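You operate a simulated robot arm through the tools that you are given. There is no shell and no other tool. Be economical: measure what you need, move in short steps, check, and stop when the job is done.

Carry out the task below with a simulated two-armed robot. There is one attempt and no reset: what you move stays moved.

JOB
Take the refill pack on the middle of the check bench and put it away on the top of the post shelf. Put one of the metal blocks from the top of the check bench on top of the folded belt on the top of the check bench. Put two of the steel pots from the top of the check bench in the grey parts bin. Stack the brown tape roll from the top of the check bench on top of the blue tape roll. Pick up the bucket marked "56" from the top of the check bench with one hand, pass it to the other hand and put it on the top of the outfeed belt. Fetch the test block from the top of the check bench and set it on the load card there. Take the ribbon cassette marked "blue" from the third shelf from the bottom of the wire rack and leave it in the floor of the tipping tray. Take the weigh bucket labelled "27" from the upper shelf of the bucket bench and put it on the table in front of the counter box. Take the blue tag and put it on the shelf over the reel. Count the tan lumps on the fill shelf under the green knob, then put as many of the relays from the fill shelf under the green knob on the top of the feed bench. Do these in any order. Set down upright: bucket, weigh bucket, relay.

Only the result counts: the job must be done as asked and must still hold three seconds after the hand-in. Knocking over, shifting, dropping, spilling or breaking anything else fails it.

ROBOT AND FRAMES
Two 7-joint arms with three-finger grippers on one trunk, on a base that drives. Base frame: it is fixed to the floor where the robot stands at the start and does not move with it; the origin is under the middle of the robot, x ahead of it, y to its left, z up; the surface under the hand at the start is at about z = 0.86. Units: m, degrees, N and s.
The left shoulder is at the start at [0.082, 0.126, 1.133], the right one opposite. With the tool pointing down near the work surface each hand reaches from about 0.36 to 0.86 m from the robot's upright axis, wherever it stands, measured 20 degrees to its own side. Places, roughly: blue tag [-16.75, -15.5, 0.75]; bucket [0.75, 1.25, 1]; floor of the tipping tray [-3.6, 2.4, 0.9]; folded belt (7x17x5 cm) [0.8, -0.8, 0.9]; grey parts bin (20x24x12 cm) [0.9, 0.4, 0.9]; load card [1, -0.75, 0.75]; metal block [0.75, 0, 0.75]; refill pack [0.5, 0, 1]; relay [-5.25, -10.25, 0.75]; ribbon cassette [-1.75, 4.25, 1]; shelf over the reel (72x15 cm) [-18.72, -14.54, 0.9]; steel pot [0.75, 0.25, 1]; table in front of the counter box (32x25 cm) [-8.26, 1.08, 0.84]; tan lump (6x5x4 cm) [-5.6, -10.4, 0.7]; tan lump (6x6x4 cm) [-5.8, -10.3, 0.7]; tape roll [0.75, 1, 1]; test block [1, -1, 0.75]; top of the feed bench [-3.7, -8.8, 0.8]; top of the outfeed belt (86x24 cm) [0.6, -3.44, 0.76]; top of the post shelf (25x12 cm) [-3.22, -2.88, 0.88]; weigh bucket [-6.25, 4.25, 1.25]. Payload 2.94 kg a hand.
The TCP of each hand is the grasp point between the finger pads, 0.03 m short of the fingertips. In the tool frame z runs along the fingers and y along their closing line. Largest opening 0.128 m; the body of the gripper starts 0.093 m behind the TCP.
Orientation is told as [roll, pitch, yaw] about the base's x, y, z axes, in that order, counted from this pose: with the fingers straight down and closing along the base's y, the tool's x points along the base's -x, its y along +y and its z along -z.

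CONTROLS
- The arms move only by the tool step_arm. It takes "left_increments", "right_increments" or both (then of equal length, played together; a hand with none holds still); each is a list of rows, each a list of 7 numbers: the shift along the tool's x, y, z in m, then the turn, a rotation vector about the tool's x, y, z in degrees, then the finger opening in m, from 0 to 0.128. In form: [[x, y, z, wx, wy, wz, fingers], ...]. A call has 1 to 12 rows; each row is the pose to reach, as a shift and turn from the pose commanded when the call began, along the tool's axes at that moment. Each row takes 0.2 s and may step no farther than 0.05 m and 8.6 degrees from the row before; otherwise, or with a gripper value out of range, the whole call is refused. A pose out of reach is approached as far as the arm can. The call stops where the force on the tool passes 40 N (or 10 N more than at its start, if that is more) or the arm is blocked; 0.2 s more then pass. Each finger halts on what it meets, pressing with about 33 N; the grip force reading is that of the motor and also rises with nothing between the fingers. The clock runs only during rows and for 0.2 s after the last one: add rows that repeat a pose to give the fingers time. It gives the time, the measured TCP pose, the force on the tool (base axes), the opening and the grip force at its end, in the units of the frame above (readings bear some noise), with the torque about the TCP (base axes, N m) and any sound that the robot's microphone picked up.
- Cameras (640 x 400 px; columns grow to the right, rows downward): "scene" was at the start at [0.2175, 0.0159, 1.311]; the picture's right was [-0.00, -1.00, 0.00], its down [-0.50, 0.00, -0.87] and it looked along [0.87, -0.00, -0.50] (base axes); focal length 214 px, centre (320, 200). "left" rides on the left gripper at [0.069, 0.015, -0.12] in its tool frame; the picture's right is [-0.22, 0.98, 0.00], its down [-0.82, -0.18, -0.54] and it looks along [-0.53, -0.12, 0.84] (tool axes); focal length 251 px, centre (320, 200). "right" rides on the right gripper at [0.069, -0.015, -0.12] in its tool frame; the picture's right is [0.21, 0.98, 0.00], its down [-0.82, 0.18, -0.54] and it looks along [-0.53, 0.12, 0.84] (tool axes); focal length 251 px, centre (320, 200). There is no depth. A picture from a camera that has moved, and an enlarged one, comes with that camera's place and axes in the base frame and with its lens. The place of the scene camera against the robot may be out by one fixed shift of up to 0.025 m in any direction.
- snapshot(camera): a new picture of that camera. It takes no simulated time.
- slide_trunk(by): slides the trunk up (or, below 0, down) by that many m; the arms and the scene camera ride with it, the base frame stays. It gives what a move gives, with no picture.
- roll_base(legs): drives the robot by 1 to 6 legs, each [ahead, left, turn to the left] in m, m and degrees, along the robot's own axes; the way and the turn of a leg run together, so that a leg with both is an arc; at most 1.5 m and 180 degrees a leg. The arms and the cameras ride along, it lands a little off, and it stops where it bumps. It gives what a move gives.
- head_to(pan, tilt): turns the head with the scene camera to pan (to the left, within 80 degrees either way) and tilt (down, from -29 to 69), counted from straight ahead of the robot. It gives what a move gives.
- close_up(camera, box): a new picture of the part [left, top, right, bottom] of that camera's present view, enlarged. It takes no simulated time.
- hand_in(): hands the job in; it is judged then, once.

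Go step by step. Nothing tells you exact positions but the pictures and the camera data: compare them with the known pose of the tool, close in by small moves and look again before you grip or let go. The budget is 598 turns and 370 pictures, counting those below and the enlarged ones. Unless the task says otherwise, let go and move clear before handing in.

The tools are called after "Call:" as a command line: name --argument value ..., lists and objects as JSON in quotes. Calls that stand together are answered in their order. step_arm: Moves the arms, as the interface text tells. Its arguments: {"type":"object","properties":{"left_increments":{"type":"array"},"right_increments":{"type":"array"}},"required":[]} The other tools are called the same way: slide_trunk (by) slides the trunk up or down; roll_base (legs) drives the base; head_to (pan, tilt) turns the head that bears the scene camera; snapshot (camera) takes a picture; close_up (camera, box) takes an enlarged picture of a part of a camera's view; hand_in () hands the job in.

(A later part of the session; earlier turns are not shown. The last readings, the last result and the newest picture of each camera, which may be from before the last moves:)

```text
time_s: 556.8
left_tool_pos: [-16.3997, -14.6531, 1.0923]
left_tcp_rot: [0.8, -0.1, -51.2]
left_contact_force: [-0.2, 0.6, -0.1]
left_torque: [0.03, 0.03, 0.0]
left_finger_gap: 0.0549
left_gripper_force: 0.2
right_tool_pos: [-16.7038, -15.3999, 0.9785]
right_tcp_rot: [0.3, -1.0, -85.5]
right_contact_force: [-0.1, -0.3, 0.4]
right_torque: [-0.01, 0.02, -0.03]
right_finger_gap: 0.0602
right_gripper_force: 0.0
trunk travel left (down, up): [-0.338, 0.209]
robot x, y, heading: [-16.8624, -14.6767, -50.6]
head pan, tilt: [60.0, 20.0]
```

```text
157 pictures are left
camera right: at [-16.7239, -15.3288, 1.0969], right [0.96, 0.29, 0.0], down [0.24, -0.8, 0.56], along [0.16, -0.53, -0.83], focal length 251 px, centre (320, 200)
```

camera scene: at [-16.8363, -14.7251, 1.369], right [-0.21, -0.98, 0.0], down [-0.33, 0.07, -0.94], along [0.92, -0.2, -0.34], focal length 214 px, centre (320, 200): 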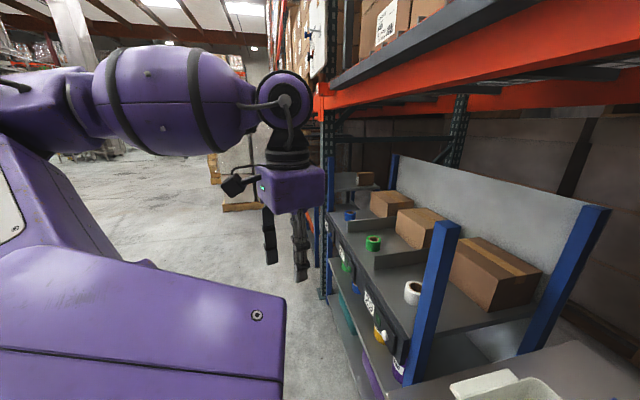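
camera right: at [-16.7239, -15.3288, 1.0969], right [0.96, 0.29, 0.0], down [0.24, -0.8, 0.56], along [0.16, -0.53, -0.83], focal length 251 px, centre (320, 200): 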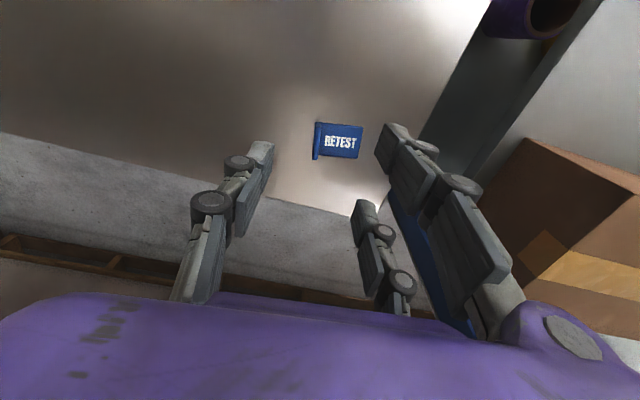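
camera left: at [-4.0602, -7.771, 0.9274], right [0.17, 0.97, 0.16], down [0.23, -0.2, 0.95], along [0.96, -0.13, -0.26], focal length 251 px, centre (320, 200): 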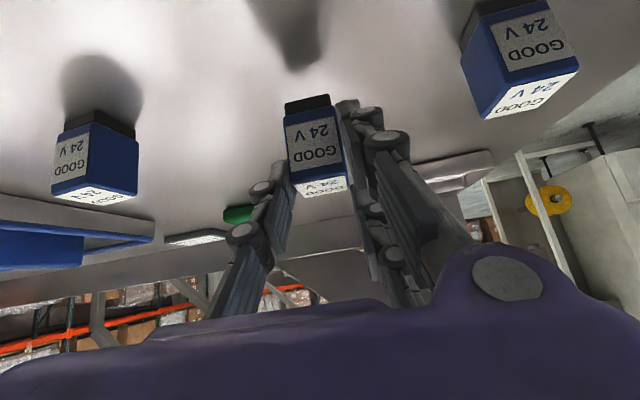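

The tag only flipped around and lies upright again, lip now at its −x end at (−16.695,−15.443), turned ~12°. I realign the hand yaw, move and retry a little lower.

Call:
roll_base --legs '[[0.034, -0.022, 0]]'

Call:
step_arm --right_increments '[[0, 0, 0, 0, 0, -4, 0.06], [0, 0.0, 0.0, 0, 0, -7.5, 0.05], [0, 0.0, 0.0, 0, 0, -7.5, 0.05]]'

Call:
snapshot --camera "right"

```text
time_s: 557.6
left_tool_pos: [-16.3938, -14.6923, 1.0919]
left_tcp_rot: [0.9, -0.1, -51.1]
left_contact_force: [0.4, 0.2, 0.2]
left_torque: [0.04, -0.02, -0.01]
left_finger_gap: 0.0551
left_gripper_force: 0.0
right_tool_pos: [-16.6968, -15.4398, 0.9799]
right_tcp_rot: [0.4, -1.0, -85.5]
right_contact_force: [0.5, -0.1, -0.3]
right_torque: [0.03, 0.02, 0.0]
right_finger_gap: 0.06
right_gripper_force: 0.1
trunk travel left (down, up): [-0.338, 0.209]
robot x, y, heading: [-16.8628, -14.719, -50.5]
head pan, tilt: [60.0, 20.0]
```

```text
time_s: 558.4
left_tool_pos: [-16.3962, -14.693, 1.0943]
left_tcp_rot: [0.9, -0.1, -51.1]
left_contact_force: [-0.1, 0.3, 0.3]
left_torque: [0.03, 0.03, 0.01]
left_finger_gap: 0.0551
left_gripper_force: 0.1
right_tool_pos: [-16.6973, -15.4395, 0.9787]
right_tcp_rot: [0.2, -1.2, -78.0]
right_contact_force: [0.8, 0.3, 0.1]
right_torque: [0.0, 0.0, 0.04]
right_finger_gap: 0.0497
right_gripper_force: 0.0
trunk travel left (down, up): [-0.338, 0.209]
robot x, y, heading: [-16.8607, -14.7221, -50.4]
head pan, tilt: [60.0, 20.0]
```

```text
156 pictures are left
camera right: at [-16.7274, -15.3711, 1.0972], right [0.91, 0.41, 0.0], down [0.34, -0.76, 0.56], along [0.23, -0.51, -0.83], focal length 251 px, centre (320, 200)
```

right: 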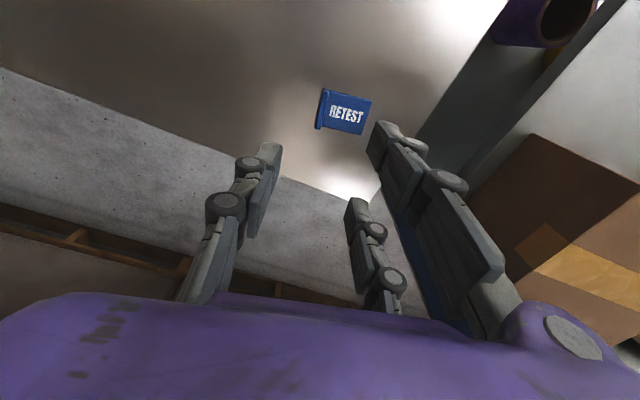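

Call:
step_arm --right_increments '[[0, 0, 0.04, 0, 0, -4, 0.045], [0, 0, 0.08, 0, 0, -4, 0.045], [0, 0, 0.12, 0, 0, -4, 0.035], [0, 0, 0.145, 0, 0, -4, 0.035], [0, 0, 0.145, 0, 0, -4, 0.035]]'

Call:
close_up --camera "right" --box '[220, 90, 420, 230]'

```text
time_s: 559.6
left_tool_pos: [-16.3937, -14.6915, 1.0929]
left_tcp_rot: [0.9, -0.1, -51.1]
left_contact_force: [0.3, 0.1, 0.2]
left_torque: [-0.03, 0.01, -0.02]
left_finger_gap: 0.0549
left_gripper_force: 0.0
right_tool_pos: [-16.6956, -15.4434, 0.833]
right_tcp_rot: [0.2, -1.1, -74.0]
right_contact_force: [0.7, 0.2, -0.7]
right_torque: [0.01, -0.02, 0.01]
right_finger_gap: 0.0348
right_gripper_force: 0.1
trunk travel left (down, up): [-0.338, 0.209]
robot x, y, heading: [-16.8593, -14.7182, -50.7]
head pan, tilt: [60.0, 20.0]
```

```text
2.86 times, centred on (320, 160) of right
camera zoom: at [-16.7304, -15.3763, 0.9519], right [0.88, 0.48, 0.0], down [0.4, -0.73, 0.56], along [0.26, -0.49, -0.83], focal length 718 px, centre (320, 314)
```

zoom: 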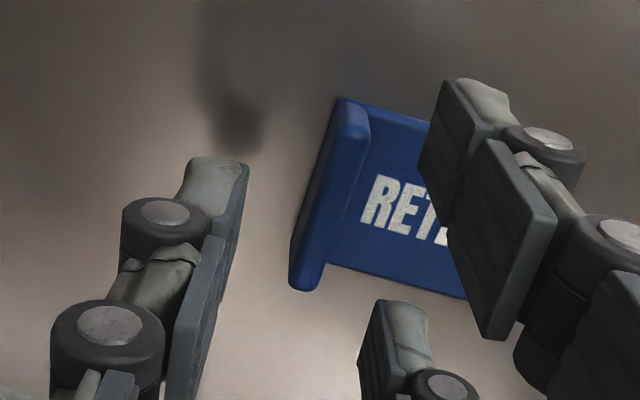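

Call:
step_arm --right_increments '[[0, 0, 0.01, 0, 0, 0, 0.035], [0, 0, 0.019, 0, 0, 0, 0.035], [0, 0, 0.019, 0, 0, 0, 0.035]]'

Call:
step_arm --right_increments '[[0, 0, 0, 0, 0, 0, 0.02], [0, 0, 0, 0, 0, 0, 0.01], [0, 0, 0, 0, 0, 0, 0.0], [0, 0, 0, 0, 0, 0, 0.0]]'

Call:
close_up --camera "right" --box '[220, 90, 420, 230]'

```text
time_s: 560.4
left_tool_pos: [-16.3955, -14.6929, 1.0928]
left_tcp_rot: [0.8, -0.1, -51.1]
left_contact_force: [-0.2, 0.2, 0.5]
left_torque: [-0.02, -0.02, 0.01]
left_finger_gap: 0.0548
left_gripper_force: 0.1
right_tool_pos: [-16.6951, -15.4425, 0.8151]
right_tcp_rot: [0.2, -1.1, -74.0]
right_contact_force: [0.2, 0.0, 0.1]
right_torque: [-0.01, -0.04, 0.0]
right_finger_gap: 0.0347
right_gripper_force: 0.0
trunk travel left (down, up): [-0.338, 0.209]
robot x, y, heading: [-16.863, -14.7169, -50.4]
head pan, tilt: [60.0, 20.0]
```

```text
time_s: 561.4
left_tool_pos: [-16.3947, -14.6911, 1.0927]
left_tcp_rot: [0.7, -0.1, -51.0]
left_contact_force: [0.5, 0.6, 0.2]
left_torque: [0.01, 0.0, -0.01]
left_finger_gap: 0.0549
left_gripper_force: 0.0
right_tool_pos: [-16.6954, -15.4417, 0.8159]
right_tcp_rot: [0.1, -1.2, -74.0]
right_contact_force: [0.8, -0.4, 0.1]
right_torque: [-0.01, 0.01, 0.0]
right_finger_gap: 0.0067
right_gripper_force: 32.4
trunk travel left (down, up): [-0.338, 0.209]
robot x, y, heading: [-16.8593, -14.7176, -50.4]
head pan, tilt: [60.0, 20.0]
```

```text
2.86 times, centred on (320, 160) of right
camera zoom: at [-16.7302, -15.3765, 0.9337], right [0.88, 0.48, 0.0], down [0.4, -0.73, 0.56], along [0.26, -0.49, -0.83], focal length 718 px, centre (320, 314)
```

zoom: 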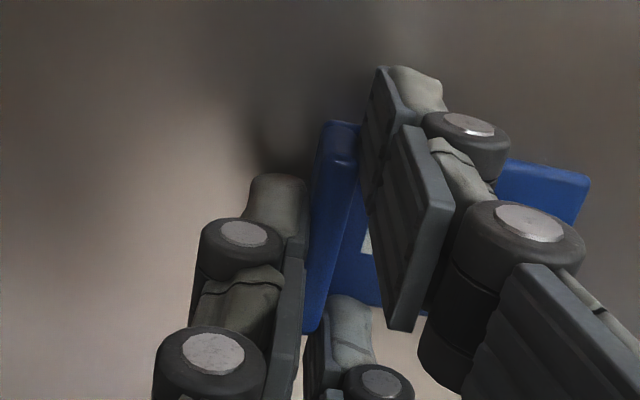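

Tag gripped by its lip. Lift, back away and go look at the reel machine.

Call:
step_arm --right_increments '[[0, 0, -0.03, 0, 0, 0, 0.0], [0, 0, -0.07, 0, 0, 0, 0.0], [0, 0, -0.11, 0, 0, 0, 0.0], [0, 0, -0.15, 0, 0, 0, 0.0], [0, 0, -0.19, 0, 0, 0, 0.0], [0, 0, -0.19, 0, 0, 0, 0.0]]'

Call:
roll_base --legs '[[-0.5, -0.3, 0], [0, 0, -90]]'

Call:
head_to --pan 0 --tilt 20

Call:
snapshot --camera "scene"

Call:
snapshot --camera "right"

```text
time_s: 562.8
left_tool_pos: [-16.3947, -14.6918, 1.0932]
left_tcp_rot: [0.7, -0.1, -51.1]
left_contact_force: [0.2, -0.8, 0.2]
left_torque: [0.01, -0.04, 0.02]
left_finger_gap: 0.0546
left_gripper_force: 0.0
right_tool_pos: [-16.6988, -15.4382, 1.0045]
right_tcp_rot: [0.1, -1.0, -74.0]
right_contact_force: [-0.1, 0.0, -1.2]
right_torque: [-0.01, -0.03, 0.02]
right_finger_gap: 0.0067
right_gripper_force: 32.8
trunk travel left (down, up): [-0.338, 0.209]
robot x, y, heading: [-16.8604, -14.7208, -50.5]
head pan, tilt: [60.0, 20.0]
```

```text
time_s: 570.0
left_tool_pos: [-17.3843, -14.997, 1.0931]
left_tcp_rot: [0.8, -0.1, -141.4]
left_contact_force: [0.6, -0.4, -0.2]
left_torque: [0.01, 0.0, -0.04]
left_finger_gap: 0.055
left_gripper_force: 0.1
right_tool_pos: [-18.1282, -14.6898, 1.0051]
right_tcp_rot: [0.1, -1.2, -164.3]
right_contact_force: [0.4, -0.3, -0.4]
right_torque: [-0.02, 0.03, 0.01]
right_finger_gap: 0.0068
right_gripper_force: 33.0
trunk travel left (down, up): [-0.338, 0.209]
robot x, y, heading: [-17.4074, -14.5317, -140.9]
head pan, tilt: [60.0, 20.0]
```

```text
time_s: 571.3
left_tool_pos: [-17.3834, -14.9977, 1.0932]
left_tcp_rot: [0.8, -0.2, -141.4]
left_contact_force: [0.2, 0.8, 0.9]
left_torque: [-0.01, -0.03, -0.01]
left_finger_gap: 0.0549
left_gripper_force: 0.1
right_tool_pos: [-18.1286, -14.6907, 1.0047]
right_tcp_rot: [0.3, -1.1, -164.4]
right_contact_force: [-0.2, 0.4, -0.3]
right_torque: [0.0, 0.02, 0.03]
right_finger_gap: 0.0068
right_gripper_force: 32.9
trunk travel left (down, up): [-0.338, 0.209]
robot x, y, heading: [-17.4072, -14.5348, -141.0]
head pan, tilt: [0.0, 20.0]
```

```text
153 pictures are left
camera scene: at [-17.5758, -14.6531, 1.3149], right [-0.63, 0.77, 0.0], down [0.26, 0.22, -0.94], along [-0.73, -0.59, -0.34], focal length 214 px, centre (320, 200)
```

scene: 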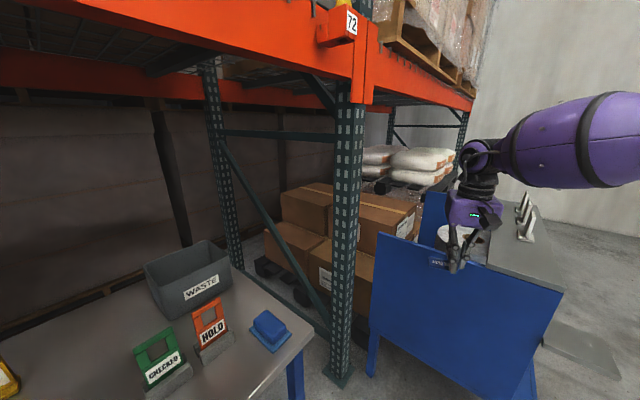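

```text
152 pictures are left
camera right: at [-18.064, -14.655, 1.123], right [0.47, -0.88, 0.0], down [-0.73, -0.39, 0.56], along [-0.49, -0.26, -0.83], focal length 251 px, centre (320, 200)
```

right: 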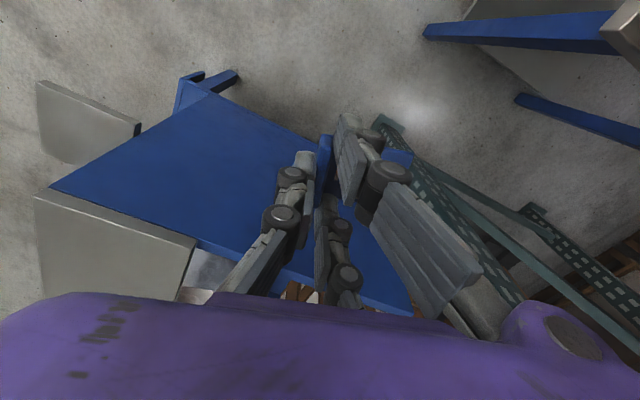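

Call:
roll_base --legs '[[-0.4, 0, 0], [0, 0, 51], [-0.5, -0.7, 0], [0, -0.75, 0]]'

Call:
head_to --pan 0 --tilt 35

Call:
snapshot --camera "scene"

Call:
snapshot --camera "right"

```text
time_s: 588.9
left_tool_pos: [-18.1772, -14.0533, 1.0925]
left_tcp_rot: [0.8, -0.1, -91.1]
left_contact_force: [-0.5, 0.0, 0.1]
left_torque: [-0.03, -0.01, 0.01]
left_finger_gap: 0.055
left_gripper_force: 0.0
right_tool_pos: [-18.8889, -14.4286, 1.0047]
right_tcp_rot: [0.2, -1.1, -114.0]
right_contact_force: [0.4, -0.5, 0.5]
right_torque: [0.04, 0.0, 0.03]
right_finger_gap: 0.0069
right_gripper_force: 32.5
trunk travel left (down, up): [-0.338, 0.209]
robot x, y, heading: [-18.5537, -13.7704, -90.1]
head pan, tilt: [0.0, 20.0]
```

```text
time_s: 589.6
left_tool_pos: [-18.177, -14.0518, 1.0934]
left_tcp_rot: [0.8, 0.0, -91.1]
left_contact_force: [-0.3, 0.4, -0.8]
left_torque: [0.01, -0.01, -0.02]
left_finger_gap: 0.055
left_gripper_force: 0.1
right_tool_pos: [-18.8901, -14.4306, 1.0048]
right_tcp_rot: [0.1, -1.0, -113.9]
right_contact_force: [0.0, 0.6, -0.5]
right_torque: [-0.01, -0.02, -0.01]
right_finger_gap: 0.0068
right_gripper_force: 33.1
trunk travel left (down, up): [-0.338, 0.209]
robot x, y, heading: [-18.5555, -13.7719, -90.3]
head pan, tilt: [0.0, 35.0]
```

```text
151 pictures are left
camera scene: at [-18.5516, -13.9718, 1.2911], right [-1.0, 0.01, 0.0], down [0.0, 0.57, -0.82], along [-0.01, -0.82, -0.57], focal length 214 px, centre (320, 200)
```

scene: 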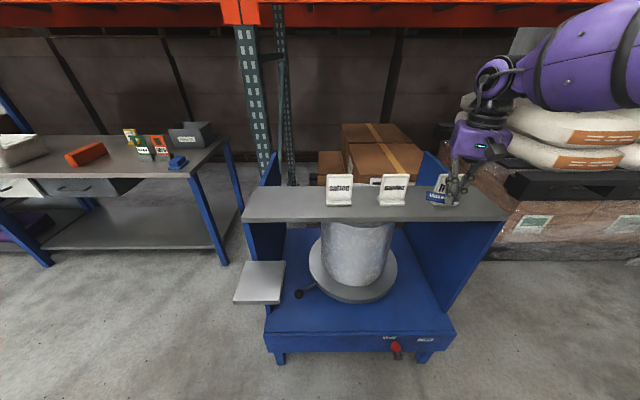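

```text
150 pictures are left
camera right: at [-18.8747, -14.3565, 1.123], right [0.98, -0.2, 0.0], down [-0.17, -0.81, 0.56], along [-0.11, -0.55, -0.83], focal length 251 px, centre (320, 200)
```

right: 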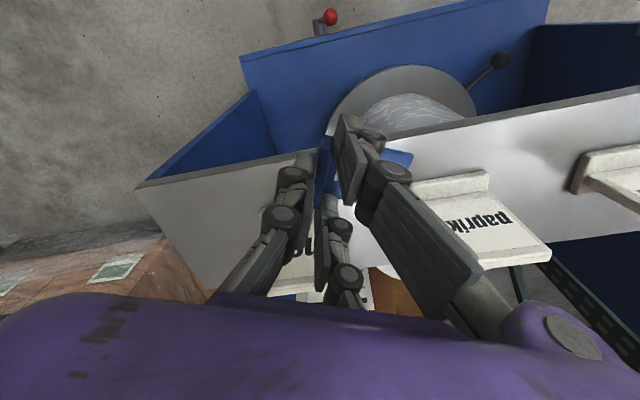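

The shelf over the reel has free space at its left end (x −18.36…−18.56). Move the base so the tag comes over it.

Call:
roll_base --legs '[[0.06, 0.4, 0]]'

Call:
step_arm --right_increments '[[0, 0, 0, 0, 0, -8, 0.0], [0, 0.0, 0.0, 0, 0, -16, 0.0], [0, 0.0, 0.0, 0, 0, -24, 0.0], [0, 0.0, 0.0, 0, 0, -24, 0.0]]'

Call:
snapshot --camera "scene"

Call:
snapshot --camera "right"

```text
time_s: 593.7
left_tool_pos: [-17.7752, -14.118, 1.0927]
left_tcp_rot: [0.8, -0.2, -91.5]
left_contact_force: [-0.4, -0.5, 0.1]
left_torque: [0.02, -0.01, 0.0]
left_finger_gap: 0.055
left_gripper_force: 0.1
right_tool_pos: [-18.4892, -14.4915, 1.0038]
right_tcp_rot: [0.2, -1.1, -114.3]
right_contact_force: [0.4, 0.4, 0.1]
right_torque: [0.02, -0.01, 0.0]
right_finger_gap: 0.007
right_gripper_force: 33.1
trunk travel left (down, up): [-0.338, 0.209]
robot x, y, heading: [-18.1524, -13.8324, -90.8]
head pan, tilt: [0.0, 35.0]
```

```text
time_s: 594.7
left_tool_pos: [-17.7759, -14.1184, 1.0928]
left_tcp_rot: [0.7, -0.1, -91.5]
left_contact_force: [-0.3, -0.4, 0.0]
left_torque: [0.0, -0.01, -0.06]
left_finger_gap: 0.0553
left_gripper_force: 0.1
right_tool_pos: [-18.4902, -14.4924, 1.0047]
right_tcp_rot: [-0.3, -1.1, -90.2]
right_contact_force: [-0.2, -1.1, -0.9]
right_torque: [0.0, 0.0, 0.01]
right_finger_gap: 0.0066
right_gripper_force: 33.0
trunk travel left (down, up): [-0.338, 0.209]
robot x, y, heading: [-18.1489, -13.8347, -90.8]
head pan, tilt: [0.0, 35.0]
```

```text
149 pictures are left
camera scene: at [-18.1502, -14.0357, 1.2911], right [-1.0, 0.01, 0.0], down [0.01, 0.57, -0.82], along [-0.01, -0.82, -0.57], focal length 214 px, centre (320, 200)
```

scene: 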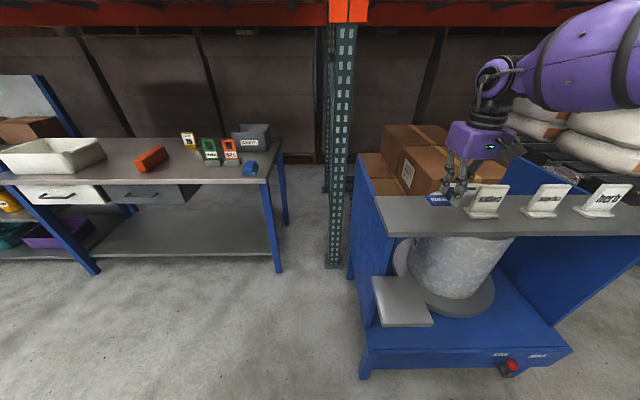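

```text
148 pictures are left
camera right: at [-18.5045, -14.419, 1.123], right [0.98, 0.21, -0.01], down [0.18, -0.81, 0.55], along [0.11, -0.54, -0.83], focal length 251 px, centre (320, 200)
```

right: 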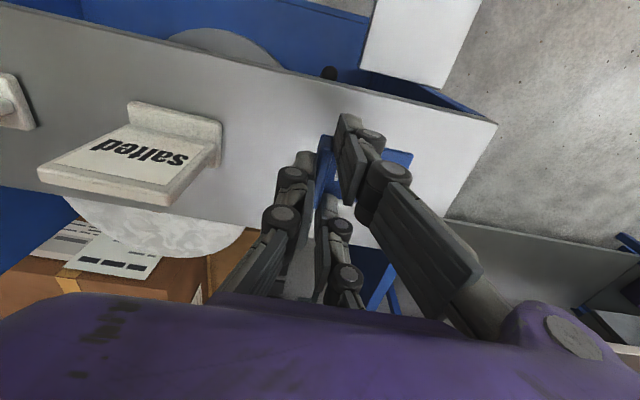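

Call:
step_arm --right_increments '[[-0.028, 0, 0.0, 0, 0, 0, 0.0], [-0.028, 0.0, 0.03, 0, 0, 0, 0.0], [-0.028, 0.0, 0.05, 0, 0, 0, 0.0], [-0.028, 0.0, 0.055, 0, 0, 0, 0.0], [-0.028, 0, 0.055, 0, 0, 0, 0]]'

Call:
close_up --camera "scene" --box '[370, 140, 550, 260]'

```text
time_s: 595.9
left_tool_pos: [-17.7765, -14.1181, 1.0927]
left_tcp_rot: [0.9, 0.0, -91.3]
left_contact_force: [-0.3, 0.8, -0.3]
left_torque: [-0.03, -0.02, -0.01]
left_finger_gap: 0.0549
left_gripper_force: 0.1
right_tool_pos: [-18.491, -14.5197, 0.9497]
right_tcp_rot: [-0.4, -1.2, -90.2]
right_contact_force: [-1.3, 0.5, -0.4]
right_torque: [0.05, 0.0, -0.01]
right_finger_gap: 0.0071
right_gripper_force: 33.4
trunk travel left (down, up): [-0.338, 0.209]
robot x, y, heading: [-18.1516, -13.8384, -90.5]
head pan, tilt: [0.0, 35.0]
```

```text
3.33 times, centred on (460, 200) of scene
camera zoom: at [-18.1502, -14.0356, 1.2911], right [-1.0, 0.01, 0.0], down [0.01, 0.57, -0.82], along [-0.01, -0.82, -0.57], focal length 715 px, centre (-147, 200)
```

zoom: 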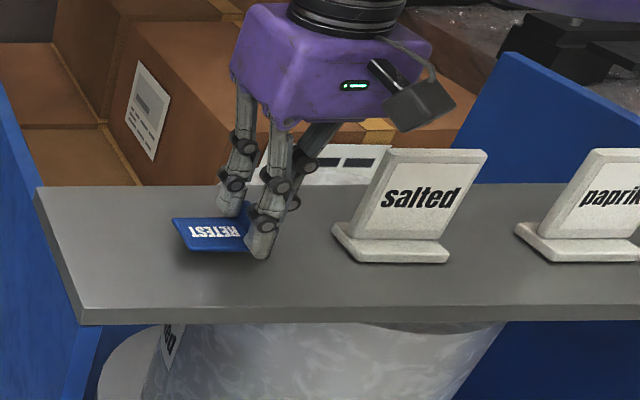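

Close above the shelf; lower until contact.

Call:
step_arm --right_increments '[[0, 0, 0.004, 0, 0, 0, 0.0], [0, 0.0, 0.008, 0, 0, 0, 0.0], [0, 0.0, 0.012, 0, 0, 0, 0.0], [0, 0.0, 0.015, 0, 0, 0, 0.0]]'

Call:
close_up --camera "scene" --box '[370, 140, 550, 260]'

```text
time_s: 596.9
left_tool_pos: [-17.7763, -14.1182, 1.0931]
left_tcp_rot: [0.9, -0.1, -91.3]
left_contact_force: [0.4, -0.7, -1.2]
left_torque: [0.02, -0.03, -0.02]
left_finger_gap: 0.055
left_gripper_force: 0.1
right_tool_pos: [-18.4906, -14.5216, 0.9349]
right_tcp_rot: [-0.3, -1.1, -90.3]
right_contact_force: [0.0, 0.1, 0.7]
right_torque: [0.01, -0.02, -0.01]
right_finger_gap: 0.0064
right_gripper_force: 32.4
trunk travel left (down, up): [-0.338, 0.209]
robot x, y, heading: [-18.1494, -13.8357, -90.6]
head pan, tilt: [0.0, 35.0]
```

```text
3.33 times, centred on (460, 200) of scene
camera zoom: at [-18.1502, -14.0356, 1.2911], right [-1.0, 0.01, 0.0], down [0.01, 0.57, -0.82], along [-0.01, -0.82, -0.57], focal length 715 px, centre (-147, 200)
```

zoom: 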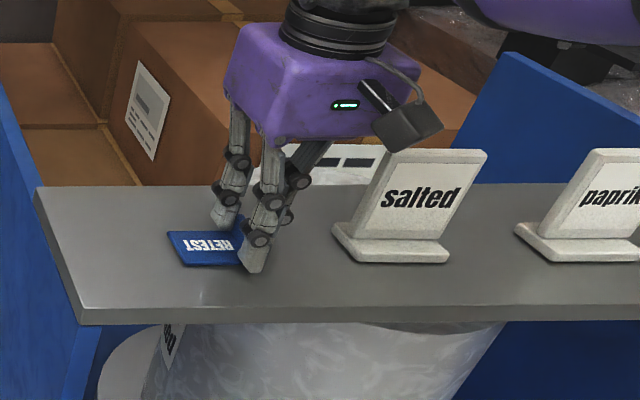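

Call:
step_arm --right_increments '[[0, 0, 0.003, 0, 0, 0, 0.0], [0, 0.0, 0.006, 0, 0, 0, 0.0], [0, 0.0, 0.009, 0, 0, 0, 0.0], [0, 0.0, 0.012, 0, 0, 0, 0.0]]'

```text
time_s: 597.8
left_tool_pos: [-17.7755, -14.1169, 1.0921]
left_tcp_rot: [0.9, -0.2, -91.4]
left_contact_force: [0.2, -0.9, 0.6]
left_torque: [0.02, -0.05, 0.0]
left_finger_gap: 0.0547
left_gripper_force: 0.1
right_tool_pos: [-18.4902, -14.522, 0.9314]
right_tcp_rot: [-0.1, -1.7, -90.4]
right_contact_force: [0.6, 8.8, 17.6]
right_torque: [0.41, -0.15, 0.04]
right_finger_gap: 0.0068
right_gripper_force: 33.0
trunk travel left (down, up): [-0.338, 0.209]
robot x, y, heading: [-18.1495, -13.8363, -90.8]
head pan, tilt: [0.0, 35.0]
stopped in row 4 (right hand): the force on the tool passed its limit at 42 N (the readings are from after the stop); the commanded pose is now the measured one
```

Call:
step_arm --right_increments '[[0, 0, -0.002, 0, 0, 0, 0.0], [0, 0.0, -0.002, 0, 0, 0, 0.02], [0, 0.0, -0.002, 0, 0, 0, 0.035], [0, 0.0, -0.004, 0, 0, 0, 0.035], [0, 0.0, -0.03, 0, 0, 0, 0.035], [0, 0, -0.07, 0, 0, 0, 0.04], [0, 0, -0.11, 0, 0, 0, 0.05], [0.03, 0, -0.14, 0, 0, 0, 0.05]]'

Call:
close_up --camera "scene" --box '[370, 140, 550, 260]'

```text
time_s: 599.6
left_tool_pos: [-17.7767, -14.1167, 1.0939]
left_tcp_rot: [0.8, -0.3, -91.3]
left_contact_force: [0.2, 0.9, -0.1]
left_torque: [-0.06, 0.0, 0.01]
left_finger_gap: 0.0549
left_gripper_force: 0.0
right_tool_pos: [-18.4916, -14.4877, 1.07]
right_tcp_rot: [-0.2, -1.6, -90.4]
right_contact_force: [0.9, 2.0, -0.4]
right_torque: [-0.09, -0.03, 0.0]
right_finger_gap: 0.0502
right_gripper_force: 0.1
trunk travel left (down, up): [-0.338, 0.209]
robot x, y, heading: [-18.1499, -13.8366, -90.9]
head pan, tilt: [0.0, 35.0]
```

```text
3.33 times, centred on (460, 200) of scene
camera zoom: at [-18.1505, -14.0332, 1.2915], right [-1.0, 0.01, 0.0], down [0.01, 0.57, -0.82], along [-0.01, -0.82, -0.57], focal length 715 px, centre (-147, 200)
```

zoom: 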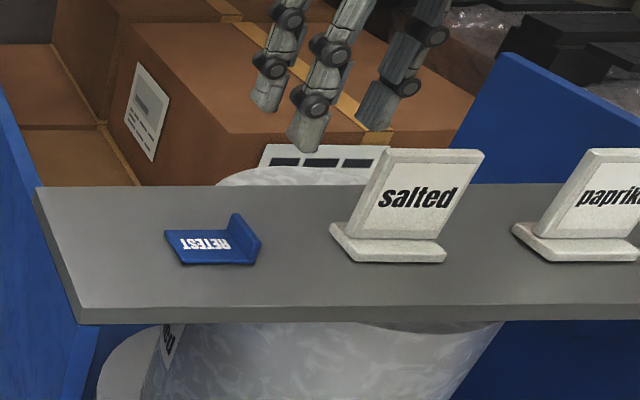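

Tag is on the shelf. Back away, tuck, and drive back northeast.

Call:
roll_base --legs '[[-0.7, 0, 0], [0, 0, 117.5]]'

Call:
step_arm --right_increments '[[0.04, 0.03, -0.02, 0, 0, 0, 0.05], [0.08, 0.06, -0.04, 0, 0, 0, 0.05], [0.12, 0.09, -0.06, 0, 0, 0, 0.05], [0.15, 0.12, -0.08, 0, 0, 0, 0.05], [0.15, 0.14, -0.1, 0, 0, 0, 0.05]]' --left_increments '[[0, -0.04, -0.02, 0, 0, 0, 0.05], [-0.02, -0.08, -0.04, 0, 0, 0, 0.05], [-0.05, -0.11, -0.06, 0, 0, 0, 0.05], [-0.08, -0.14, -0.08, 0, 0, 0, 0.05], [-0.12, -0.16, -0.08, 0, 0, 0, 0.05]]'

Call:
roll_base --legs '[[1.45, 0, 0], [1.45, 0, 0], [1.45, 0, 0], [1.45, 0, 0], [1.45, 0, 0], [1.2, 0, 0]]'

Call:
head_to --pan 50 --tilt 8

Call:
snapshot --camera "scene"

```text
time_s: 608.3
left_tool_pos: [-18.0508, -12.6797, 1.0928]
left_tcp_rot: [0.9, -0.1, 24.6]
left_contact_force: [0.1, 0.2, 0.8]
left_torque: [0.01, -0.04, 0.01]
left_finger_gap: 0.055
left_gripper_force: 0.0
right_tool_pos: [-17.4032, -13.158, 1.0673]
right_tcp_rot: [-0.2, -1.5, 25.7]
right_contact_force: [-0.8, -0.5, -0.1]
right_torque: [-0.02, 0.0, -0.02]
right_finger_gap: 0.0502
right_gripper_force: 0.0
trunk travel left (down, up): [-0.338, 0.209]
robot x, y, heading: [-18.1407, -13.1374, 25.5]
head pan, tilt: [0.0, 35.0]
```

```text
refused: row 1 steps farther than a row can; nothing moved
```

```text
time_s: 648.5
left_tool_pos: [-10.4105, -9.021, 1.0918]
left_tcp_rot: [0.8, 0.0, 25.9]
left_contact_force: [0.2, 0.5, 0.2]
left_torque: [-0.05, -0.01, 0.04]
left_finger_gap: 0.055
left_gripper_force: 0.2
right_tool_pos: [-9.7526, -9.4864, 1.0677]
right_tcp_rot: [-0.2, -1.7, 26.8]
right_contact_force: [-0.1, -0.8, 0.2]
right_torque: [0.03, -0.01, 0.03]
right_finger_gap: 0.05
right_gripper_force: 0.1
trunk travel left (down, up): [-0.338, 0.209]
robot x, y, heading: [-10.4883, -9.48, 26.3]
head pan, tilt: [0.0, 35.0]
```

```text
time_s: 649.7
left_tool_pos: [-10.4103, -9.0211, 1.0931]
left_tcp_rot: [0.9, -0.1, 25.8]
left_contact_force: [-0.3, 0.0, 0.1]
left_torque: [0.0, 0.01, 0.02]
left_finger_gap: 0.0552
left_gripper_force: 0.1
right_tool_pos: [-9.753, -9.4866, 1.068]
right_tcp_rot: [-0.3, -1.5, 26.8]
right_contact_force: [0.7, -1.0, 0.1]
right_torque: [0.02, 0.01, 0.02]
right_finger_gap: 0.0502
right_gripper_force: 0.0
trunk travel left (down, up): [-0.338, 0.209]
robot x, y, heading: [-10.4876, -9.4833, 26.2]
head pan, tilt: [50.0, 8.0]
```

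```text
144 pictures are left
camera scene: at [-10.3513, -9.3198, 1.3344], right [0.97, -0.24, 0.0], down [-0.03, -0.14, -0.99], along [0.23, 0.96, -0.14], focal length 214 px, centre (320, 200)
```

scene: 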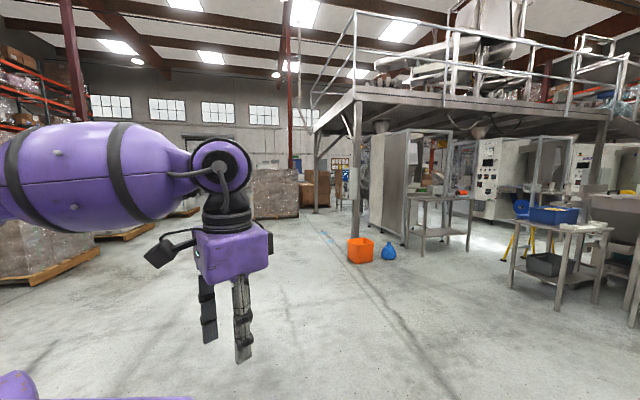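

Call:
step_arm --right_increments '[[0.03, 0.02, -0.02, 0, 0, 0, 0.05], [0.06, 0.04, -0.04, 0, 0, 0, 0.05], [0.09, 0.06, -0.06, 0, 0, 0, 0.05], [0.12, 0.08, -0.08, 0, 0, 0, 0.05], [0.15, 0.1, -0.1, 0, 0, 0, 0.05], [0.18, 0.12, -0.12, 0, 0, 0, 0.05]]' --left_increments '[[-0.02, -0.03, -0.02, 0, 0, 0, 0.05], [-0.04, -0.06, -0.04, 0, 0, 0, 0.05], [-0.07, -0.09, -0.06, 0, 0, 0, 0.05], [-0.1, -0.12, -0.08, 0, 0, 0, 0.05], [-0.13, -0.15, -0.09, 0, 0, 0, 0.05], [-0.16, -0.18, -0.09, 0, 0, 0, 0.05]]'

Call:
roll_base --legs '[[0, 0, 55], [1.4, 0, 0], [1.4, 0, 0], [1.0, 0, 0]]'

Call:
head_to --pan 0 --tilt 10

Call:
snapshot --camera "scene"

```text
time_s: 651.1
left_tool_pos: [-10.1864, -9.1152, 1.1792]
left_tcp_rot: [0.9, 0.0, 25.7]
left_contact_force: [0.4, 0.6, -0.2]
left_torque: [-0.06, 0.04, 0.03]
left_finger_gap: 0.05
left_gripper_force: 0.1
right_tool_pos: [-9.9714, -9.4606, 1.1811]
right_tcp_rot: [-0.3, -1.4, 26.9]
right_contact_force: [0.5, 0.5, -0.5]
right_torque: [-0.02, 0.07, -0.01]
right_finger_gap: 0.0503
right_gripper_force: 0.0
trunk travel left (down, up): [-0.338, 0.209]
robot x, y, heading: [-10.4879, -9.4856, 26.7]
head pan, tilt: [50.0, 8.0]
```

```text
time_s: 672.0
left_tool_pos: [-10.0309, -5.2579, 1.1808]
left_tcp_rot: [0.8, -0.2, 80.3]
left_contact_force: [0.1, 0.1, 0.7]
left_torque: [0.0, -0.01, -0.01]
left_finger_gap: 0.0498
left_gripper_force: 0.1
right_tool_pos: [-9.6231, -5.283, 1.1825]
right_tcp_rot: [-0.2, -1.6, 81.3]
right_contact_force: [-0.5, -0.3, 0.9]
right_torque: [0.02, 0.02, 0.02]
right_finger_gap: 0.05
right_gripper_force: 0.1
trunk travel left (down, up): [-0.338, 0.209]
robot x, y, heading: [-9.9052, -5.7109, 80.7]
head pan, tilt: [50.0, 8.0]
```

```text
time_s: 673.2
left_tool_pos: [-10.029, -5.2578, 1.1808]
left_tcp_rot: [0.8, -0.1, 80.3]
left_contact_force: [0.5, 0.1, 0.0]
left_torque: [-0.04, -0.02, -0.05]
left_finger_gap: 0.0501
left_gripper_force: 0.1
right_tool_pos: [-9.6229, -5.2829, 1.1824]
right_tcp_rot: [-0.1, -1.6, 81.3]
right_contact_force: [-0.9, 0.4, 0.5]
right_torque: [0.0, -0.02, -0.01]
right_finger_gap: 0.0499
right_gripper_force: 0.1
trunk travel left (down, up): [-0.338, 0.209]
robot x, y, heading: [-9.9077, -5.7169, 81.1]
head pan, tilt: [0.0, 10.0]
```

```text
143 pictures are left
camera scene: at [-9.8696, -5.4821, 1.3312], right [0.99, -0.16, 0.0], down [-0.03, -0.17, -0.98], along [0.15, 0.97, -0.17], focal length 214 px, centre (320, 200)
```

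scene: 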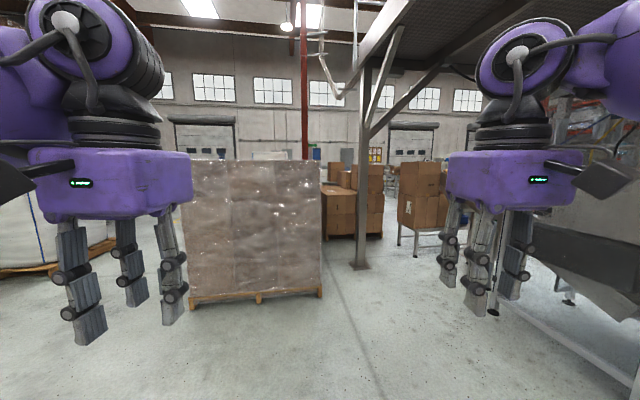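

Call:
roll_base --legs '[[0, 0, 9], [0.4, 0.85, 0], [0.4, 0.8, 0], [1.4, 0, 0], [1.4, 0, 0]]'

Call:
head_to --pan -35 --tilt 10

Call:
snapshot --camera "scene"

```text
time_s: 701.6
left_tool_pos: [-11.6663, -1.685, 1.1831]
left_tcp_rot: [0.8, -0.2, 88.1]
left_contact_force: [-0.6, -0.4, 0.6]
left_torque: [-0.02, -0.01, -0.02]
left_finger_gap: 0.0498
left_gripper_force: 0.0
right_tool_pos: [-11.2576, -1.6549, 1.1818]
right_tcp_rot: [-0.1, -1.6, 89.0]
right_contact_force: [-0.2, 0.3, -0.5]
right_torque: [0.0, 0.02, 0.0]
right_finger_gap: 0.0498
right_gripper_force: 0.0
trunk travel left (down, up): [-0.338, 0.209]
robot x, y, heading: [-11.4843, -2.1242, 88.8]
head pan, tilt: [0.0, 10.0]
```

```text
time_s: 702.6
left_tool_pos: [-11.6651, -1.6855, 1.1814]
left_tcp_rot: [0.7, -0.2, 88.0]
left_contact_force: [1.0, 0.6, 0.5]
left_torque: [0.04, -0.01, -0.01]
left_finger_gap: 0.0499
left_gripper_force: 0.1
right_tool_pos: [-11.2586, -1.6549, 1.1817]
right_tcp_rot: [-0.3, -1.7, 88.9]
right_contact_force: [-0.9, 0.1, -0.3]
right_torque: [-0.01, -0.01, 0.02]
right_finger_gap: 0.05
right_gripper_force: 0.1
trunk travel left (down, up): [-0.338, 0.209]
robot x, y, heading: [-11.4792, -2.1208, 89.0]
head pan, tilt: [-35.0, 10.0]
```

```text
142 pictures are left
camera scene: at [-11.4206, -1.9043, 1.3312], right [0.81, -0.59, 0.0], down [-0.1, -0.14, -0.98], along [0.58, 0.79, -0.17], focal length 214 px, centre (320, 200)
```

scene: 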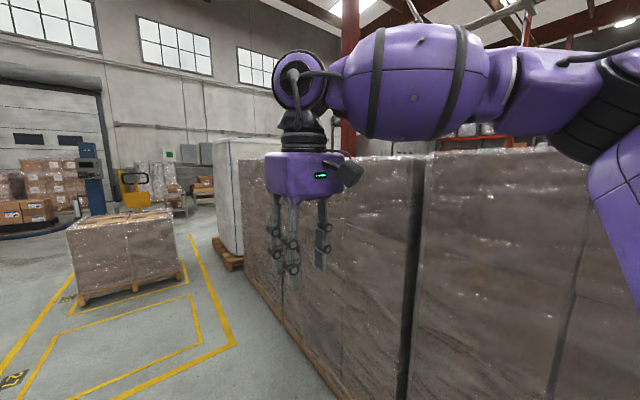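

Call:
roll_base --legs '[[1.2, 0, 1], [0.6, 0.9, 0], [0.6, 0.5, 0]]'

Call:
head_to --pan -40 --tilt 12

Call:
snapshot --camera "scene"

```text
time_s: 721.0
left_tool_pos: [-13.0629, 0.7111, 1.1824]
left_tcp_rot: [0.8, -0.2, 89.8]
left_contact_force: [-0.1, 0.5, -0.9]
left_torque: [-0.02, 0.02, 0.03]
left_finger_gap: 0.0498
left_gripper_force: 0.1
right_tool_pos: [-12.6565, 0.7537, 1.1827]
right_tcp_rot: [-0.2, -1.6, 90.9]
right_contact_force: [-1.4, -0.3, -0.8]
right_torque: [0.0, 0.03, -0.02]
right_finger_gap: 0.0498
right_gripper_force: 0.1
trunk travel left (down, up): [-0.338, 0.209]
robot x, y, heading: [-12.8642, 0.2799, 90.3]
head pan, tilt: [-35.0, 10.0]
```

```text
time_s: 721.6
left_tool_pos: [-13.0628, 0.7104, 1.1825]
left_tcp_rot: [0.8, -0.2, 89.8]
left_contact_force: [1.2, 1.4, -0.6]
left_torque: [-0.02, -0.03, 0.0]
left_finger_gap: 0.0504
left_gripper_force: 0.1
right_tool_pos: [-12.6577, 0.7541, 1.1812]
right_tcp_rot: [-0.2, -1.5, 90.9]
right_contact_force: [0.5, -0.7, 0.7]
right_torque: [0.0, 0.0, -0.02]
right_finger_gap: 0.05
right_gripper_force: 0.0
trunk travel left (down, up): [-0.338, 0.209]
robot x, y, heading: [-12.8648, 0.2783, 90.5]
head pan, tilt: [-40.0, 12.0]
```

```text
141 pictures are left
camera scene: at [-12.8034, 0.4947, 1.328], right [0.77, -0.64, 0.0], down [-0.13, -0.16, -0.98], along [0.62, 0.76, -0.21], focal length 214 px, centre (320, 200)
```

scene: 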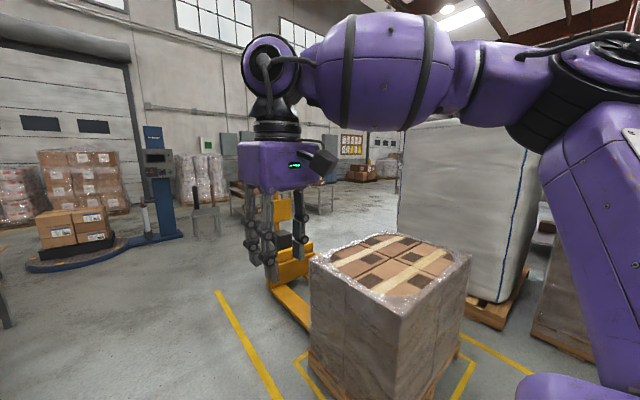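

Call:
roll_base --legs '[[1.4, -0.05, 0], [1.5, 0, 0], [0.3, 0, 0], [0, 0, -90]]'

Call:
head_to --pan 0 --tilt 10

Call:
snapshot --camera "scene"

```text
time_s: 741.0
left_tool_pos: [-12.4175, 3.6604, 1.1819]
left_tcp_rot: [0.7, -0.2, 0.3]
left_contact_force: [0.3, -0.2, 0.6]
left_torque: [0.0, -0.01, 0.03]
left_finger_gap: 0.05
left_gripper_force: 0.0
right_tool_pos: [-12.3718, 3.2554, 1.1835]
right_tcp_rot: [-0.2, -1.6, 1.3]
right_contact_force: [-0.2, 0.3, -0.4]
right_torque: [-0.01, 0.0, -0.01]
right_finger_gap: 0.0501
right_gripper_force: 0.1
trunk travel left (down, up): [-0.338, 0.209]
robot x, y, heading: [-12.8449, 3.4595, 1.3]
head pan, tilt: [-40.0, 12.0]
```

```text
time_s: 742.1
left_tool_pos: [-12.4169, 3.6615, 1.1813]
left_tcp_rot: [0.7, -0.1, 0.3]
left_contact_force: [0.5, -0.4, -0.5]
left_torque: [0.02, -0.01, 0.01]
left_finger_gap: 0.05
left_gripper_force: 0.0
right_tool_pos: [-12.3718, 3.2558, 1.1823]
right_tcp_rot: [-0.2, -1.6, 1.2]
right_contact_force: [0.9, 0.9, 0.3]
right_torque: [-0.03, 0.0, 0.01]
right_finger_gap: 0.0501
right_gripper_force: 0.1
trunk travel left (down, up): [-0.338, 0.209]
robot x, y, heading: [-12.844, 3.4592, 0.7]
head pan, tilt: [0.0, 10.0]
```

```text
140 pictures are left
camera scene: at [-12.6241, 3.4787, 1.3312], right [0.02, -1.0, 0.0], down [-0.17, 0.0, -0.98], along [0.98, 0.02, -0.17], focal length 214 px, centre (320, 200)
```

scene: 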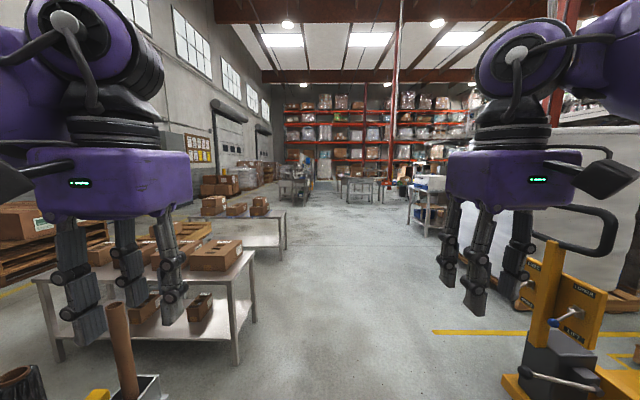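

Call:
roll_base --legs '[[1.4, -0.15, -0.7], [1.4, 0, 0], [1.4, 0, 0], [0.9, 0, 0]]'

Call:
snapshot --camera "scene"

Call:
head_to --pan -60 --tilt 15

Call:
snapshot --camera "scene"

```text
time_s: 766.7
left_tool_pos: [-7.2992, 3.5587, 1.1815]
left_tcp_rot: [0.9, -0.2, 0.5]
left_contact_force: [0.1, -0.5, 0.5]
left_torque: [-0.01, 0.0, 0.02]
left_finger_gap: 0.05
left_gripper_force: 0.1
right_tool_pos: [-7.2497, 3.1533, 1.183]
right_tcp_rot: [-0.2, -1.7, 1.5]
right_contact_force: [-0.3, -0.7, 0.4]
right_torque: [-0.02, 0.0, 0.0]
right_finger_gap: 0.0501
right_gripper_force: 0.1
trunk travel left (down, up): [-0.338, 0.209]
robot x, y, heading: [-7.7235, 3.3541, 1.3]
head pan, tilt: [0.0, 10.0]
```

```text
139 pictures are left
camera scene: at [-7.5046, 3.3764, 1.3312], right [0.02, -1.0, 0.0], down [-0.17, 0.0, -0.98], along [0.98, 0.02, -0.17], focal length 214 px, centre (320, 200)
```

scene: 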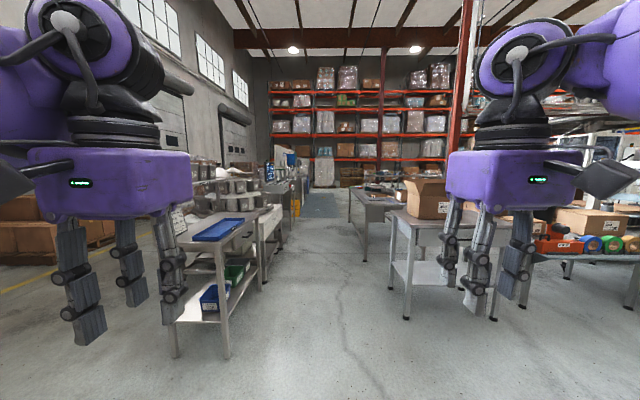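

```text
time_s: 768.0
left_tool_pos: [-7.2984, 3.5588, 1.1816]
left_tcp_rot: [0.8, -0.3, 0.5]
left_contact_force: [-0.1, 0.0, 0.6]
left_torque: [-0.03, -0.01, 0.0]
left_finger_gap: 0.0501
left_gripper_force: 0.1
right_tool_pos: [-7.2508, 3.1531, 1.1814]
right_tcp_rot: [-0.1, -1.6, 1.5]
right_contact_force: [0.4, -0.2, 0.8]
right_torque: [0.02, -0.05, 0.03]
right_finger_gap: 0.05
right_gripper_force: 0.0
trunk travel left (down, up): [-0.338, 0.209]
robot x, y, heading: [-7.7303, 3.3562, 1.5]
head pan, tilt: [-60.0, 15.0]
```

```text
138 pictures are left
camera scene: at [-7.5492, 3.2947, 1.3231], right [-0.86, -0.52, 0.0], down [-0.13, 0.22, -0.97], along [0.5, -0.83, -0.26], focal length 214 px, centre (320, 200)
```

scene: 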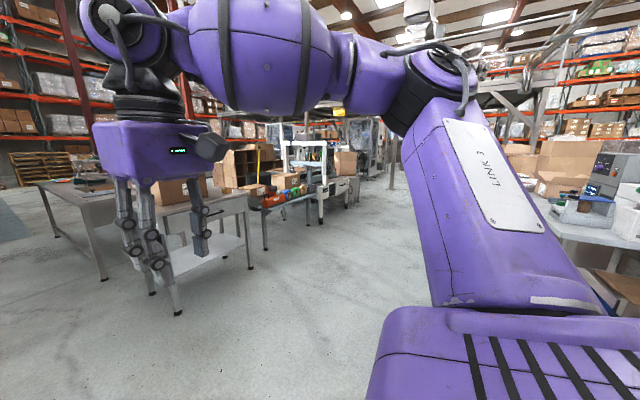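

Call:
head_to --pan 50 --tilt 12

Call:
snapshot --camera "scene"

Call:
head_to --pan 10 --tilt 12

Call:
close_up --camera "scene" --box '[180, 130, 340, 300]'

```text
time_s: 769.9
left_tool_pos: [-7.2981, 3.5584, 1.1826]
left_tcp_rot: [0.8, -0.2, 0.5]
left_contact_force: [-0.4, 0.0, 0.7]
left_torque: [0.0, 0.02, -0.05]
left_finger_gap: 0.05
left_gripper_force: 0.1
right_tool_pos: [-7.2513, 3.1535, 1.1818]
right_tcp_rot: [-0.2, -1.6, 1.4]
right_contact_force: [0.9, 0.6, 0.0]
right_torque: [0.0, 0.01, -0.03]
right_finger_gap: 0.0501
right_gripper_force: 0.0
trunk travel left (down, up): [-0.338, 0.209]
robot x, y, heading: [-7.7261, 3.358, 1.4]
head pan, tilt: [50.0, 12.0]
```

```text
137 pictures are left
camera scene: at [-7.5391, 3.4471, 1.328], right [0.78, -0.63, 0.0], down [-0.13, -0.16, -0.98], along [0.61, 0.76, -0.21], focal length 214 px, centre (320, 200)
```

scene: 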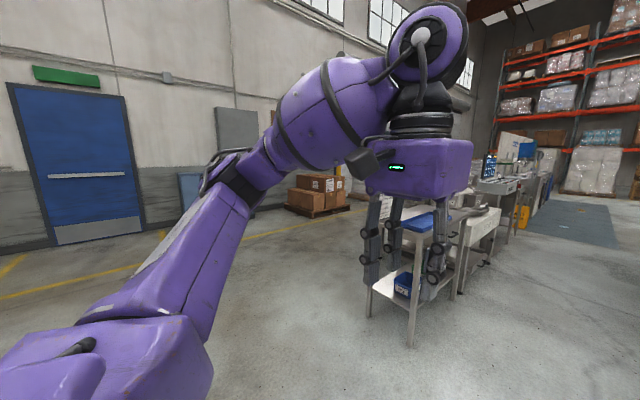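

```text
time_s: 770.9
left_tool_pos: [-7.299, 3.5581, 1.1811]
left_tcp_rot: [0.8, -0.1, 0.5]
left_contact_force: [-0.1, -0.4, -0.3]
left_torque: [-0.01, -0.04, 0.01]
left_finger_gap: 0.0498
left_gripper_force: 0.1
right_tool_pos: [-7.252, 3.1536, 1.1822]
right_tcp_rot: [-0.2, -1.6, 1.6]
right_contact_force: [-0.5, 0.0, 0.1]
right_torque: [0.0, 0.01, 0.0]
right_finger_gap: 0.0499
right_gripper_force: 0.0
trunk travel left (down, up): [-0.338, 0.209]
robot x, y, heading: [-7.7268, 3.359, 1.0]
head pan, tilt: [10.0, 12.0]
```

```text
2.35 times, centred on (260, 215) of scene
camera zoom: at [-7.5062, 3.3927, 1.328], right [0.19, -0.98, 0.0], down [-0.2, -0.04, -0.98], along [0.96, 0.19, -0.21], focal length 505 px, centre (461, 165)
```

zoom: 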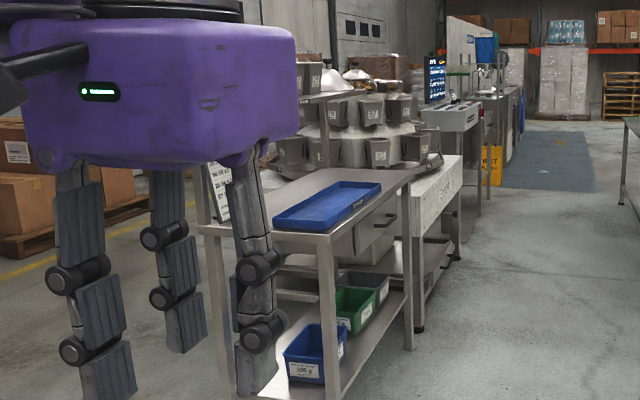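

Call:
roll_base --legs '[[1.3, -0.1, -1], [0, 0, 90]]'

Call:
head_to --pan 0 --tilt 15

Call:
snapshot --camera "scene"

```text
time_s: 781.2
left_tool_pos: [-6.6244, 3.7049, 1.1812]
left_tcp_rot: [0.8, -0.2, 88.8]
left_contact_force: [0.0, 0.9, 0.5]
left_torque: [0.03, 0.0, 0.03]
left_finger_gap: 0.0501
left_gripper_force: 0.1
right_tool_pos: [-6.218, 3.7393, 1.1833]
right_tcp_rot: [-0.2, -1.6, 89.7]
right_contact_force: [-0.2, 0.1, 1.1]
right_torque: [0.01, 0.02, 0.01]
right_finger_gap: 0.0499
right_gripper_force: 0.1
trunk travel left (down, up): [-0.338, 0.209]
robot x, y, heading: [-6.4335, 3.2692, 89.5]
head pan, tilt: [10.0, 12.0]
```

```text
time_s: 782.0
left_tool_pos: [-6.6243, 3.7044, 1.1824]
left_tcp_rot: [0.7, -0.3, 88.8]
left_contact_force: [0.2, -0.4, -0.2]
left_torque: [0.01, 0.01, 0.02]
left_finger_gap: 0.0499
left_gripper_force: 0.0
right_tool_pos: [-6.2174, 3.7381, 1.1827]
right_tcp_rot: [-0.3, -1.6, 89.7]
right_contact_force: [-0.4, -0.5, -0.8]
right_torque: [-0.03, -0.01, 0.01]
right_finger_gap: 0.0501
right_gripper_force: 0.0
trunk travel left (down, up): [-0.338, 0.209]
robot x, y, heading: [-6.4334, 3.2712, 89.4]
head pan, tilt: [0.0, 15.0]
```

```text
135 pictures are left
camera scene: at [-6.4299, 3.5055, 1.3231], right [1.0, -0.01, 0.0], down [0.0, -0.26, -0.97], along [0.01, 0.97, -0.26], focal length 214 px, centre (320, 200)
```

scene: 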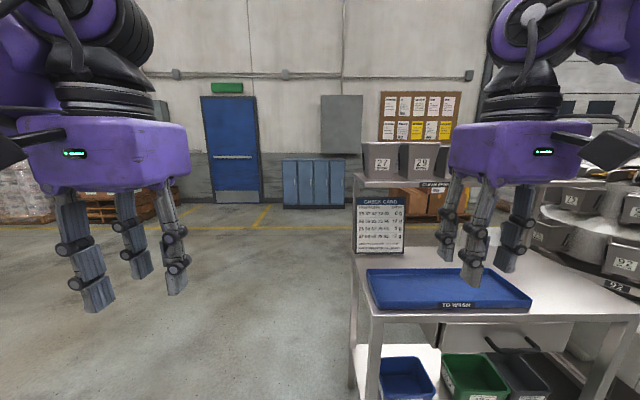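

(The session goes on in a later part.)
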